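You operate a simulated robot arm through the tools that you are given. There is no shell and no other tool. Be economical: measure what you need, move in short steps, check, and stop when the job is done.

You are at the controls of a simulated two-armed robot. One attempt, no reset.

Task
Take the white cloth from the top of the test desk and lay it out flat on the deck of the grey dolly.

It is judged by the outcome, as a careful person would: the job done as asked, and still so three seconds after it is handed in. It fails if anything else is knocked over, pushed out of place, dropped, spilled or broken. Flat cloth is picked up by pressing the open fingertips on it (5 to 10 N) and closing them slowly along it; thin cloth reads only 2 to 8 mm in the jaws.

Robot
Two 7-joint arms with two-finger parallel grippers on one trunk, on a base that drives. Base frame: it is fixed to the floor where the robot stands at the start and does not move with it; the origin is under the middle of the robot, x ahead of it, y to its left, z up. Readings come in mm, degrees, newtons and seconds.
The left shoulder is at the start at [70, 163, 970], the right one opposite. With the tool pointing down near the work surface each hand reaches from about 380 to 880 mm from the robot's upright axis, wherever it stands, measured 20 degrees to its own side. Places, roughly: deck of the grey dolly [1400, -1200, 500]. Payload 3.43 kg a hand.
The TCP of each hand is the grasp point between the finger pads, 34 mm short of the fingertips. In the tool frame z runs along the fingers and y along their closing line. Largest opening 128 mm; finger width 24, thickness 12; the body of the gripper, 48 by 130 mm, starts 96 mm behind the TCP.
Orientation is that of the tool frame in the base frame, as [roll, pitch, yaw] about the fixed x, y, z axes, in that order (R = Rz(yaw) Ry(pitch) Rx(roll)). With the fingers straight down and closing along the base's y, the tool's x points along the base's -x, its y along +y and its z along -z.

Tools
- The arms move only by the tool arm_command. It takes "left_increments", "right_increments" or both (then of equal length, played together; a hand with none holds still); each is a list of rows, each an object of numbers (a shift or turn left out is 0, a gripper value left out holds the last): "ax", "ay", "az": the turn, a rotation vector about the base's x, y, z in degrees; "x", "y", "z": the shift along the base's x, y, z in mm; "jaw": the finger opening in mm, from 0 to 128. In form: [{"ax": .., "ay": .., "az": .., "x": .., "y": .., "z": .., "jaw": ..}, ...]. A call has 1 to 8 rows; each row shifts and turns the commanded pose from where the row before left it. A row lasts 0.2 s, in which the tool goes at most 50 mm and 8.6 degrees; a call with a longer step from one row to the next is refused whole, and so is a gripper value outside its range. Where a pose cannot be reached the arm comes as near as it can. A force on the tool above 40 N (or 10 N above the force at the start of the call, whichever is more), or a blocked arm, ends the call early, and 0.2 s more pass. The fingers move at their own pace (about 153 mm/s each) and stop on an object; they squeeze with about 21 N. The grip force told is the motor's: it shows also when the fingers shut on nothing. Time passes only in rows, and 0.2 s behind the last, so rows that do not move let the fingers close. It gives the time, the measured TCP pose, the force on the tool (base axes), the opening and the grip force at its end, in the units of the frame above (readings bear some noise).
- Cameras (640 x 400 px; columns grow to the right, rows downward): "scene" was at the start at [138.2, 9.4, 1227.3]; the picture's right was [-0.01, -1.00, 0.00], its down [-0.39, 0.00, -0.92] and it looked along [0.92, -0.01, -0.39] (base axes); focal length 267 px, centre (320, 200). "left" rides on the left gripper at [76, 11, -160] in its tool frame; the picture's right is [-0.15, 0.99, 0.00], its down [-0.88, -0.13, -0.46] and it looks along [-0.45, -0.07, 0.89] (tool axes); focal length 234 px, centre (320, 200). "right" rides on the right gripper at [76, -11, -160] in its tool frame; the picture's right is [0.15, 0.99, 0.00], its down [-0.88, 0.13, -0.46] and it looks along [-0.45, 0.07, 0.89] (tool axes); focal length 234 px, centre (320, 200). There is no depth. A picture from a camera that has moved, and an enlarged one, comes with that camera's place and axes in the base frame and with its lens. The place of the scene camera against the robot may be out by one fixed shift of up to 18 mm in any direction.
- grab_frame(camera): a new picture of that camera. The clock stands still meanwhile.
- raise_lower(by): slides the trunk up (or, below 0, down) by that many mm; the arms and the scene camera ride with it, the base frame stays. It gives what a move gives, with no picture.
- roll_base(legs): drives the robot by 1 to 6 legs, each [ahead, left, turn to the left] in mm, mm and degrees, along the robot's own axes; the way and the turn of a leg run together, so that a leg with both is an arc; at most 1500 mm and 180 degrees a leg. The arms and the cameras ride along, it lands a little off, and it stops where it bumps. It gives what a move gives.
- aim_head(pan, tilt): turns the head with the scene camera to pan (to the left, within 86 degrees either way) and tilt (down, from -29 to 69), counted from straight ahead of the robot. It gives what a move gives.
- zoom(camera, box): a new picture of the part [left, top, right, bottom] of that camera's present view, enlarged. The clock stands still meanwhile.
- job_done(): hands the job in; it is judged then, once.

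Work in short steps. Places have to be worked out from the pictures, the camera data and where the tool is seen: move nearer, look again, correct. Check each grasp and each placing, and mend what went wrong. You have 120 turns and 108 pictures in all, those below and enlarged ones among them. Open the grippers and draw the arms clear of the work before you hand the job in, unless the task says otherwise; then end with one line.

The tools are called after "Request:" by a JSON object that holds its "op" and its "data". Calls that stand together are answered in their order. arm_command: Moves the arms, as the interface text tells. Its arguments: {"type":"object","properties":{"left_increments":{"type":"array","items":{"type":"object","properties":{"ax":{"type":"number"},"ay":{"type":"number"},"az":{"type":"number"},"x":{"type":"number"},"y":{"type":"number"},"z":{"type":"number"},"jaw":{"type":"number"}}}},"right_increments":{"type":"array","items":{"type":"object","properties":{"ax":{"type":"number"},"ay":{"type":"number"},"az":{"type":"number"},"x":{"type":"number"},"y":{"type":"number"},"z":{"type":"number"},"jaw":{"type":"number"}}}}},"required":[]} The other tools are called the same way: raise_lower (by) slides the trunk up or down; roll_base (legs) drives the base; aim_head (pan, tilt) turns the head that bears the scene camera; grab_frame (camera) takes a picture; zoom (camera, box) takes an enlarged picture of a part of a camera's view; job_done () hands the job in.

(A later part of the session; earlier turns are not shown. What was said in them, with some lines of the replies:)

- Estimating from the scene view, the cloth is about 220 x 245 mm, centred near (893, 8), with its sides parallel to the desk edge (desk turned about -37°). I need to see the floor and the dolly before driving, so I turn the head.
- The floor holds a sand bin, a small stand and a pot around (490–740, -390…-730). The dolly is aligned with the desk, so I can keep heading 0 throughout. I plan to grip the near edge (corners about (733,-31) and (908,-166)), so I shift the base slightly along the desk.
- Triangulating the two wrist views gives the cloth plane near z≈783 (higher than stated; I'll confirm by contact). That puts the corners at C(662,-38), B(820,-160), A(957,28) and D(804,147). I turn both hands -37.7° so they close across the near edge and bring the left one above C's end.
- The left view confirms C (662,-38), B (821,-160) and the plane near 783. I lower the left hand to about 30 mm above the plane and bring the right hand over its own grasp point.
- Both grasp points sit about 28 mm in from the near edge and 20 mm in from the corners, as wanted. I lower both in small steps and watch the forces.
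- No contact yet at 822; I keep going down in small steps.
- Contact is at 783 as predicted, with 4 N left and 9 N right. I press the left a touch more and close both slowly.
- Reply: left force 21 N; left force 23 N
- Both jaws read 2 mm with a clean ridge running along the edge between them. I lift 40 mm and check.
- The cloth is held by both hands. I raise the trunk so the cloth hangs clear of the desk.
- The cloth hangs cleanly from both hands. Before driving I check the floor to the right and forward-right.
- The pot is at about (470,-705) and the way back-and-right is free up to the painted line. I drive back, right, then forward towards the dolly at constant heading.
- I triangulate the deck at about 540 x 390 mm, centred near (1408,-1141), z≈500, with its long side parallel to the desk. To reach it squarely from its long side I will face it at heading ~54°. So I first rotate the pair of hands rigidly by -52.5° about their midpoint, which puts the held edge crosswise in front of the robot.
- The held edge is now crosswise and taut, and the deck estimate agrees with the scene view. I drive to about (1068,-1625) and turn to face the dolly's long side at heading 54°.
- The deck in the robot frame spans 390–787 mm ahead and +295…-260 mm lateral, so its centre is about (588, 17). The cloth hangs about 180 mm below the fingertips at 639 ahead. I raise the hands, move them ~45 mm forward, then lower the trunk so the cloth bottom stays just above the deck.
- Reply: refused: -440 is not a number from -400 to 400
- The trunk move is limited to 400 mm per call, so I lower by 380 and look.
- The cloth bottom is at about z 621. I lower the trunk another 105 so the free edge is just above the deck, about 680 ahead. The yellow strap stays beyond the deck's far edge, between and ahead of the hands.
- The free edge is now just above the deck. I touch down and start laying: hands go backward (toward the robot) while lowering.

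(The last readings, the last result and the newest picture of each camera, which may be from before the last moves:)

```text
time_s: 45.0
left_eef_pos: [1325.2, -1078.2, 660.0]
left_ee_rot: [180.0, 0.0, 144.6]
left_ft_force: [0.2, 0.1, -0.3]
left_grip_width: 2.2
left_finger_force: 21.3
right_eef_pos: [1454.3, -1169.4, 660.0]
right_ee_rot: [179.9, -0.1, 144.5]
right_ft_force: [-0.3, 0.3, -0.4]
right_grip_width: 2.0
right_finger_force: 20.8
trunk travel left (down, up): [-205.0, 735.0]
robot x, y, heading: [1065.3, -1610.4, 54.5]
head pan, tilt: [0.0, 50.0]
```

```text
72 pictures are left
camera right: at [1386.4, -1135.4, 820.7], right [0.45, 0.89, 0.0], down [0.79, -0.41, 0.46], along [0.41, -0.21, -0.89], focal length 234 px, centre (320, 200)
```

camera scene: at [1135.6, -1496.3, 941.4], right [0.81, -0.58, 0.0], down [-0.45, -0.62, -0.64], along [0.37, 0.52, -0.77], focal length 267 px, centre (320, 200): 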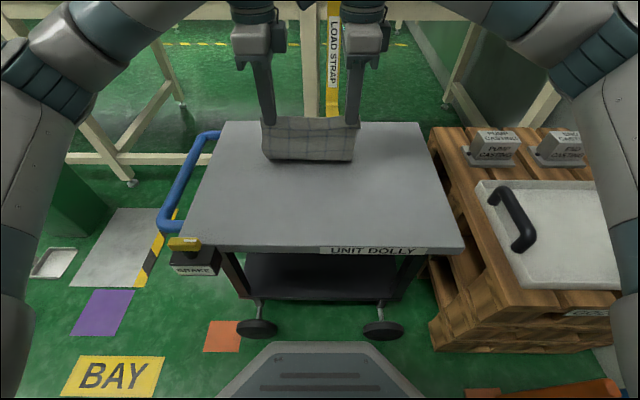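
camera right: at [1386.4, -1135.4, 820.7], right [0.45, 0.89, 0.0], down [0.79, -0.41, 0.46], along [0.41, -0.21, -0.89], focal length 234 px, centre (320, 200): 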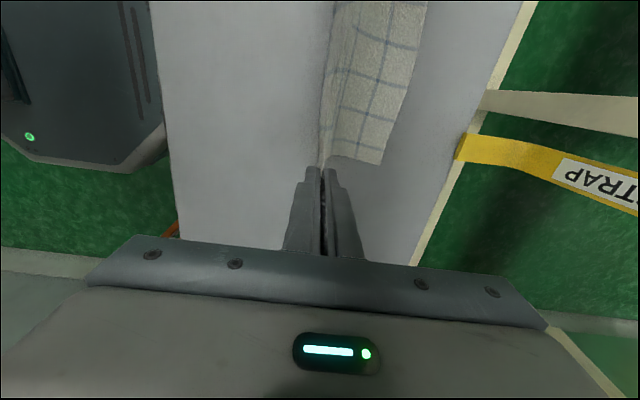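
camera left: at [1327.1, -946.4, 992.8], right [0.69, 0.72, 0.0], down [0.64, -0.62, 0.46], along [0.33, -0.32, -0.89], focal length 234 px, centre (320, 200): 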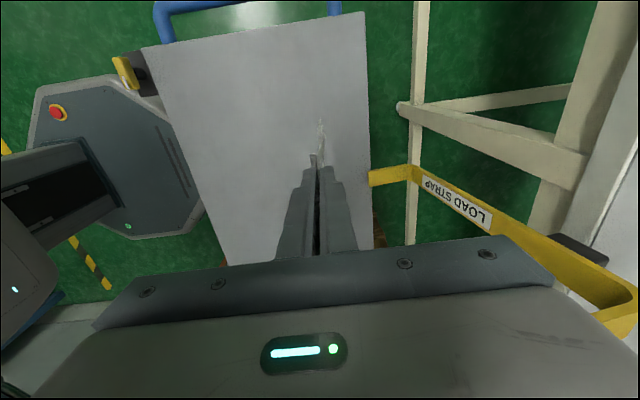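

The cloth trails forward with its far part already lying on the deck. I continue the same arc down to about 14 mm above the deck.

Request:
{"op": "arm_command", "data": {"left_increments": [{"z": -16, "x": -10.4, "y": -14.7}, {"z": -16, "x": -9.3, "y": -13}, {"z": -18, "x": -8.7, "y": -12.2}, {"z": -18, "x": -7.5, "y": -10.6}, {"z": -18, "x": -5.8, "y": -8.1}, {"z": -16, "x": -4.6, "y": -6.5}, {"z": -8, "x": -2.3, "y": -3.3}, {}], "right_increments": [{"z": -16, "x": -10.4, "y": -14.7}, {"z": -16, "x": -9.3, "y": -13}, {"z": -18, "x": -8.7, "y": -12.2}, {"z": -18, "x": -7.5, "y": -10.6}, {"z": -18, "x": -5.8, "y": -8.1}, {"z": -16, "x": -4.6, "y": -6.5}, {"z": -8, "x": -2.3, "y": -3.3}, {}]}}

Request:
{"op": "grab_frame", "data": {"camera": "scene"}}

Request:
{"op": "grab_frame", "data": {"camera": "right"}}

Request:
{"op": "grab_frame", "data": {"camera": "left"}}

```text
time_s: 46.8
left_eef_pos: [1276.4, -1146.5, 550.2]
left_ee_rot: [-179.9, -0.2, 144.6]
left_ft_force: [1.4, 0.2, 0.0]
left_grip_width: 1.7
left_finger_force: 21.3
right_eef_pos: [1405.8, -1236.5, 549.5]
right_ee_rot: [179.9, 0.0, 144.5]
right_ft_force: [-0.2, -0.2, 0.3]
right_grip_width: 2.1
right_finger_force: 21.3
trunk travel left (down, up): [-205.0, 735.0]
robot x, y, heading: [1066.5, -1611.1, 54.5]
head pan, tilt: [0.0, 50.0]
```

```text
71 pictures are left
camera scene: at [1135.6, -1496.4, 941.4], right [0.81, -0.58, 0.0], down [-0.45, -0.62, -0.64], along [0.37, 0.52, -0.77], focal length 267 px, centre (320, 200)
```

scene: 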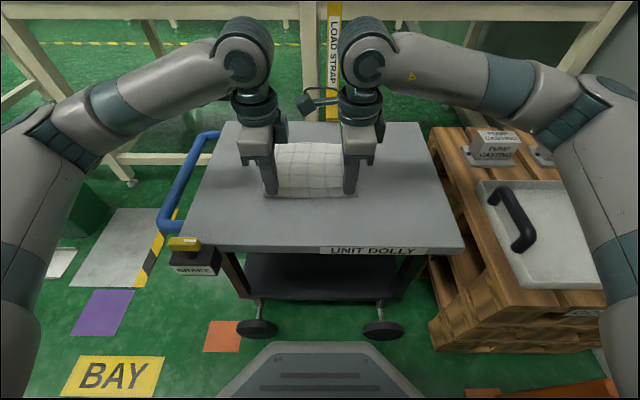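

```text
70 pictures are left
camera right: at [1337.7, -1203.0, 709.8], right [0.45, 0.89, 0.0], down [0.79, -0.4, 0.46], along [0.41, -0.21, -0.89], focal length 234 px, centre (320, 200)
```

right: 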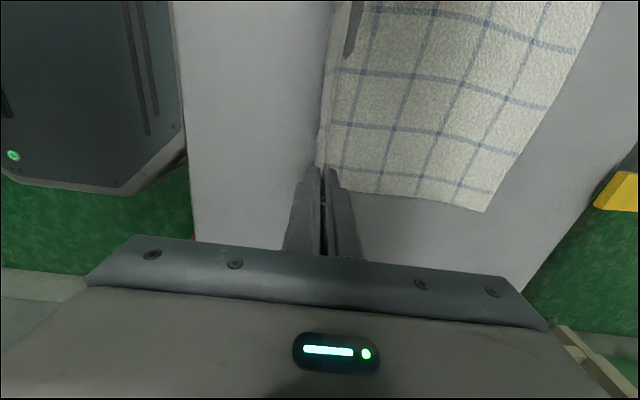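

```text
69 pictures are left
camera left: at [1221.5, -1093.4, 709.7], right [0.69, 0.72, 0.0], down [0.64, -0.62, 0.46], along [0.33, -0.32, -0.89], focal length 234 px, centre (320, 200)
```

left: 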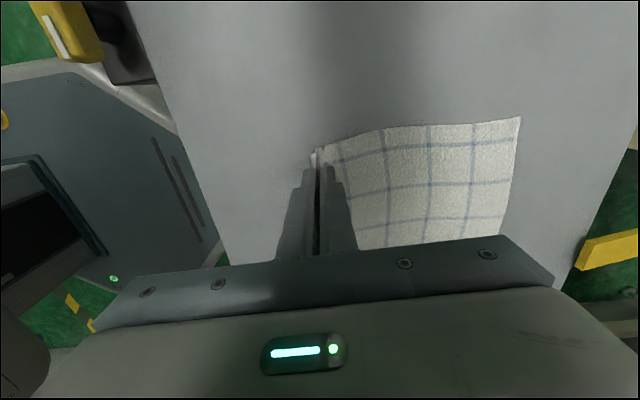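

The cloth lies out flat ahead of the hands. I lower until the tips touch the deck, pulling back slightly to take out slack.

Request:
{"op": "arm_command", "data": {"left_increments": [{"z": -5, "x": -1.5, "y": -2}, {"z": -4, "x": -1.2, "y": -1.6}, {"z": -3}, {"z": -2}, {}], "right_increments": [{"z": -5, "x": -1.5, "y": -2}, {"z": -4, "x": -1.2, "y": -1.6}, {"z": -3}, {"z": -2}, {}]}}

```text
time_s: 48.0
left_eef_pos: [1275.0, -1149.5, 535.3]
left_ee_rot: [180.0, 0.0, 144.6]
left_ft_force: [-0.3, 0.2, 0.1]
left_grip_width: 1.8
left_finger_force: 21.0
right_eef_pos: [1403.5, -1241.2, 536.0]
right_ee_rot: [-179.9, 0.0, 144.5]
right_ft_force: [-0.1, -0.8, -0.5]
right_grip_width: 2.1
right_finger_force: 20.7
trunk travel left (down, up): [-205.0, 735.0]
robot x, y, heading: [1067.2, -1613.1, 54.6]
head pan, tilt: [0.0, 50.0]
```

No contact yet at 536; I go a little further.

Request:
{"op": "arm_command", "data": {"left_increments": [{"z": -2}, {"z": -2}, {"z": -1}, {}], "right_increments": [{"z": -2}, {"z": -2}, {"z": -1}, {}]}}

```text
time_s: 49.0
left_eef_pos: [1275.3, -1150.2, 534.7]
left_ee_rot: [179.5, 0.1, 144.6]
left_ft_force: [2.2, 2.1, 39.6]
left_grip_width: 2.1
left_finger_force: 20.5
right_eef_pos: [1402.9, -1241.4, 534.6]
right_ee_rot: [179.5, -0.1, 144.6]
right_ft_force: [3.3, 3.1, 26.9]
right_grip_width: 2.0
right_finger_force: 20.9
trunk travel left (down, up): [-205.0, 735.0]
robot x, y, heading: [1069.0, -1613.0, 54.6]
head pan, tilt: [0.0, 50.0]
```

Contact is at about 534.5, but the force is too high. I back off to a light press.

Request:
{"op": "arm_command", "data": {"left_increments": [{"z": 1.5}, {"z": 1.5}, {}], "right_increments": [{"z": 1}, {"z": 1}, {}]}}

```text
time_s: 49.8
left_eef_pos: [1274.8, -1149.4, 534.2]
left_ee_rot: [179.9, 0.1, 144.6]
left_ft_force: [5.6, 1.8, 36.2]
left_grip_width: 2.3
left_finger_force: 21.6
right_eef_pos: [1401.1, -1242.3, 535.2]
right_ee_rot: [179.6, -0.1, 144.5]
right_ft_force: [0.7, 3.7, 19.0]
right_grip_width: 2.2
right_finger_force: 21.1
trunk travel left (down, up): [-205.0, 735.0]
robot x, y, heading: [1067.0, -1610.3, 54.6]
head pan, tilt: [0.0, 50.0]
```

The forces are still high, so I raise a little more.

Request:
{"op": "arm_command", "data": {"left_increments": [{"z": 1}, {"z": 1}, {}], "right_increments": [{"z": 0.5}, {"z": 0.5}, {}]}}

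```text
time_s: 50.6
left_eef_pos: [1274.6, -1150.8, 535.9]
left_ee_rot: [-180.0, -0.1, 144.6]
left_ft_force: [2.6, 0.7, 18.5]
left_grip_width: 2.1
left_finger_force: 21.1
right_eef_pos: [1401.8, -1243.0, 535.9]
right_ee_rot: [179.9, 0.0, 144.6]
right_ft_force: [-0.7, -1.9, 13.9]
right_grip_width: 2.2
right_finger_force: 20.9
trunk travel left (down, up): [-205.0, 735.0]
robot x, y, heading: [1067.2, -1609.5, 54.4]
head pan, tilt: [0.0, 50.0]
```

I ease off slightly more and open slowly, so the lightly pressed tips spread the fold back out.

Request:
{"op": "arm_command", "data": {"left_increments": [{"z": 1}, {"jaw": 6}, {"jaw": 12}, {"jaw": 18}, {"jaw": 24}, {"jaw": 30}, {"jaw": 36}, {"jaw": 42}], "right_increments": [{"z": 0.6}, {"jaw": 6}, {"jaw": 12}, {"jaw": 18}, {"jaw": 24}, {"jaw": 30}, {"jaw": 36}, {"jaw": 42}]}}

Request:
{"op": "grab_frame", "data": {"camera": "right"}}

Request:
{"op": "grab_frame", "data": {"camera": "left"}}

Request:
{"op": "zoom", "data": {"camera": "scene", "box": [220, 90, 400, 230]}}

```text
time_s: 52.4
left_eef_pos: [1276.1, -1150.7, 536.5]
left_ee_rot: [-179.9, 0.0, 144.6]
left_ft_force: [0.4, 0.1, -0.4]
left_grip_width: 41.9
left_finger_force: 0.0
right_eef_pos: [1401.7, -1241.1, 535.7]
right_ee_rot: [179.9, -0.1, 144.5]
right_ft_force: [1.7, 2.1, 15.5]
right_grip_width: 37.8
right_finger_force: 0.1
trunk travel left (down, up): [-205.0, 735.0]
robot x, y, heading: [1067.9, -1610.2, 54.7]
head pan, tilt: [0.0, 50.0]
```

```text
68 pictures are left
camera right: at [1333.9, -1207.5, 695.8], right [0.45, 0.89, 0.0], down [0.79, -0.41, 0.46], along [0.41, -0.21, -0.89], focal length 234 px, centre (320, 200)
```

right: 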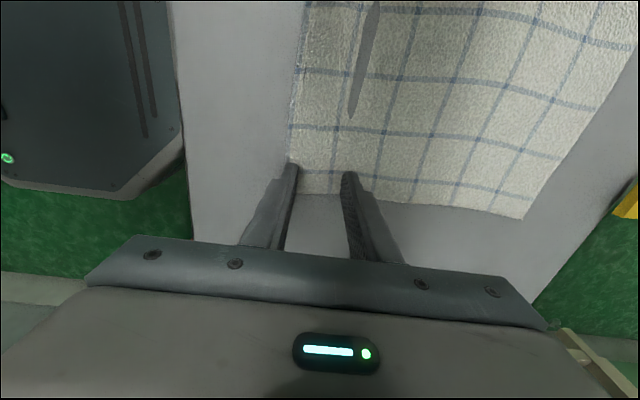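

```text
67 pictures are left
camera left: at [1220.6, -1097.0, 696.7], right [0.69, 0.72, 0.0], down [0.64, -0.62, 0.46], along [0.33, -0.32, -0.89], focal length 234 px, centre (320, 200)
```

left: 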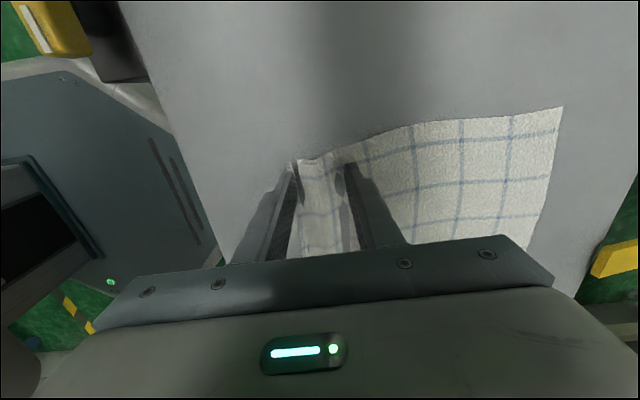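

```text
2.86 times, centred on (310, 160) of scene
camera zoom: at [1135.0, -1496.9, 941.5], right [0.81, -0.58, 0.0], down [-0.44, -0.62, -0.64], along [0.37, 0.52, -0.77], focal length 763 px, centre (349, 314)
```

zoom: 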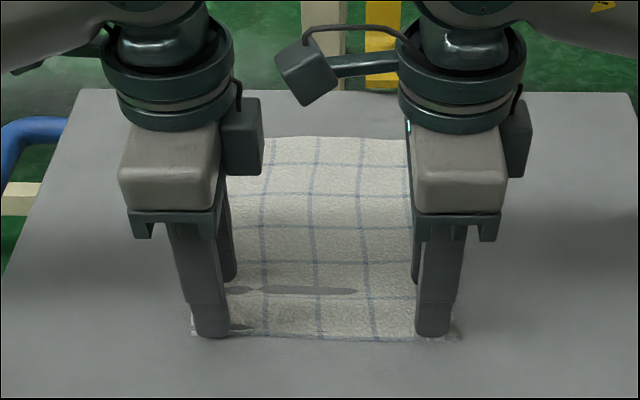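

The fold has spread out almost flat. I lift both hands straight up, slowly, to inspect.

Request:
{"op": "arm_command", "data": {"left_increments": [{"z": 5}, {"z": 10}, {"z": 25}, {"z": 40}, {"z": 40}, {"z": 40}, {"z": 40}, {}], "right_increments": [{"z": 5}, {"z": 10}, {"z": 25}, {"z": 40}, {"z": 40}, {"z": 40}, {"z": 40}, {}]}}

Request:
{"op": "grab_frame", "data": {"camera": "left"}}

Request:
{"op": "zoom", "data": {"camera": "scene", "box": [180, 90, 460, 270]}}

```text
time_s: 54.2
left_eef_pos: [1274.2, -1150.1, 737.8]
left_ee_rot: [-179.9, 0.0, 144.5]
left_ft_force: [0.2, -0.2, -0.1]
left_grip_width: 42.0
left_finger_force: 0.1
right_eef_pos: [1399.1, -1243.3, 733.6]
right_ee_rot: [-180.0, 0.0, 144.4]
right_ft_force: [-0.1, -0.6, -0.3]
right_grip_width: 42.2
right_finger_force: 0.1
trunk travel left (down, up): [-205.0, 735.0]
robot x, y, heading: [1071.8, -1611.0, 54.6]
head pan, tilt: [0.0, 50.0]
```

```text
65 pictures are left
camera left: at [1219.8, -1095.8, 897.7], right [0.69, 0.72, 0.0], down [0.64, -0.62, 0.46], along [0.33, -0.32, -0.89], focal length 234 px, centre (320, 200)
```

left: 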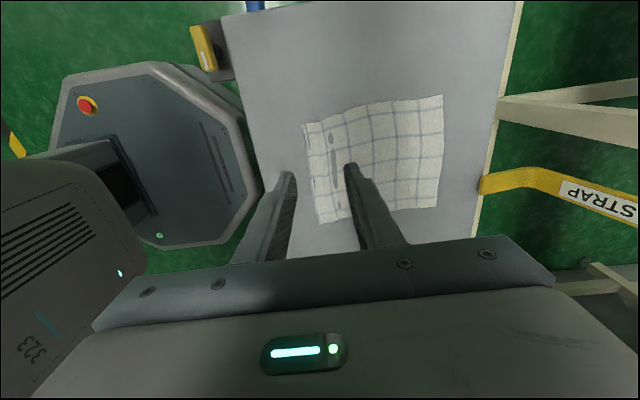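

```text
2.22 times, centred on (320, 180) of scene
camera zoom: at [1135.6, -1496.3, 941.3], right [0.81, -0.58, 0.0], down [-0.45, -0.62, -0.64], along [0.37, 0.52, -0.77], focal length 593 px, centre (320, 244)
```

zoom: 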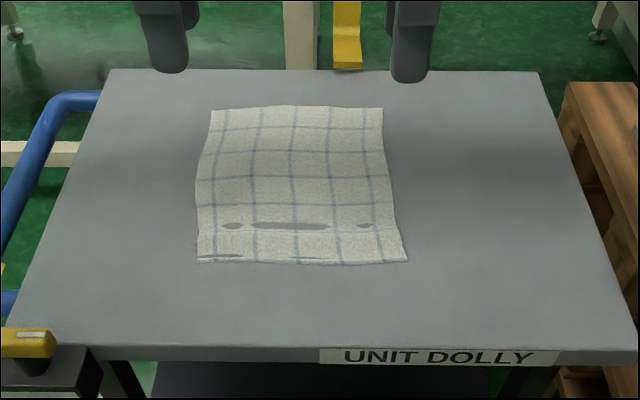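

The cloth lies flat and wholly on the deck; the grey specks are only small dips at the old fold line. I raise the arms, back away a little and check once more.

Request:
{"op": "raise_lower", "data": {"by": 200}}

Request:
{"op": "roll_base", "data": {"legs": [[-220, 0, 0]]}}

Request:
{"op": "aim_head", "data": {"pan": 0, "tilt": 42}}

Request:
{"op": "grab_frame", "data": {"camera": "scene"}}

Request:
{"op": "zoom", "data": {"camera": "scene", "box": [220, 140, 420, 280]}}

```text
time_s: 56.4
left_eef_pos: [1274.4, -1149.5, 936.3]
left_ee_rot: [179.9, 0.0, 144.6]
left_ft_force: [-0.1, -0.2, 0.2]
left_grip_width: 41.9
left_finger_force: 0.0
right_eef_pos: [1399.2, -1243.2, 933.2]
right_ee_rot: [-180.0, 0.0, 144.5]
right_ft_force: [0.3, -0.3, -0.3]
right_grip_width: 41.8
right_finger_force: 0.1
trunk travel left (down, up): [-405.0, 535.0]
robot x, y, heading: [1067.5, -1612.1, 54.6]
head pan, tilt: [0.0, 50.0]
```

```text
time_s: 58.1
left_eef_pos: [1142.6, -1332.4, 937.8]
left_ee_rot: [-180.0, 0.1, 144.8]
left_ft_force: [-0.5, -0.2, 0.1]
left_grip_width: 41.8
left_finger_force: 0.0
right_eef_pos: [1268.0, -1426.5, 933.1]
right_ee_rot: [179.9, 0.1, 144.7]
right_ft_force: [0.2, -0.6, -0.6]
right_grip_width: 41.9
right_finger_force: 0.1
trunk travel left (down, up): [-405.0, 535.0]
robot x, y, heading: [937.3, -1792.7, 54.2]
head pan, tilt: [0.0, 50.0]
```

```text
time_s: 58.8
left_eef_pos: [1143.3, -1332.2, 936.6]
left_ee_rot: [-179.9, 0.1, 144.7]
left_ft_force: [0.1, -0.3, 0.5]
left_grip_width: 42.5
left_finger_force: 0.1
right_eef_pos: [1267.8, -1425.4, 932.7]
right_ee_rot: [179.9, 0.0, 144.6]
right_ft_force: [-0.2, 0.4, -0.1]
right_grip_width: 42.1
right_finger_force: 0.1
trunk travel left (down, up): [-405.0, 535.0]
robot x, y, heading: [940.8, -1794.5, 54.7]
head pan, tilt: [0.0, 42.0]
```

```text
63 pictures are left
camera scene: at [1009.0, -1673.8, 1152.5], right [0.82, -0.58, 0.0], down [-0.39, -0.55, -0.74], along [0.43, 0.61, -0.67], focal length 267 px, centre (320, 200)
```

scene: 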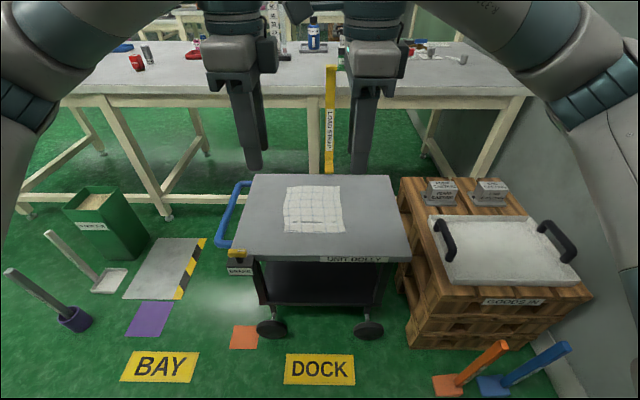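

```text
2.86 times, centred on (320, 210) of scene
camera zoom: at [1009.0, -1673.8, 1152.5], right [0.82, -0.58, 0.0], down [-0.39, -0.55, -0.74], along [0.43, 0.61, -0.67], focal length 763 px, centre (320, 171)
```

zoom: 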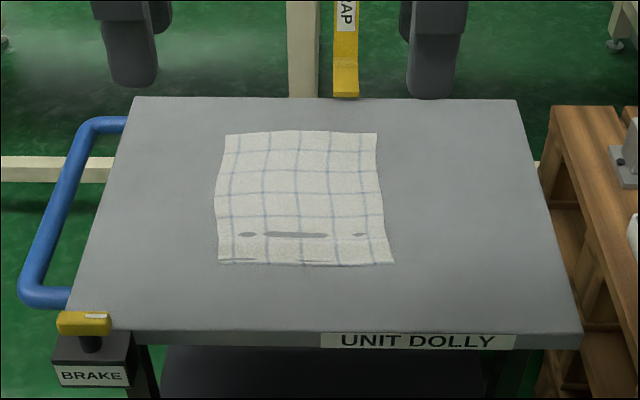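

The cloth is flat on the deck, nothing else has moved, and the hands are open and clear, so I hand the job in.

Request:
{"op": "job_done", "data": {}}

```text
The job is handed in.
```

The white cloth is laid out flat on the deck of the grey dolly, with the grippers open and the arms drawn clear; it shows only slight ripples along the old fold line.
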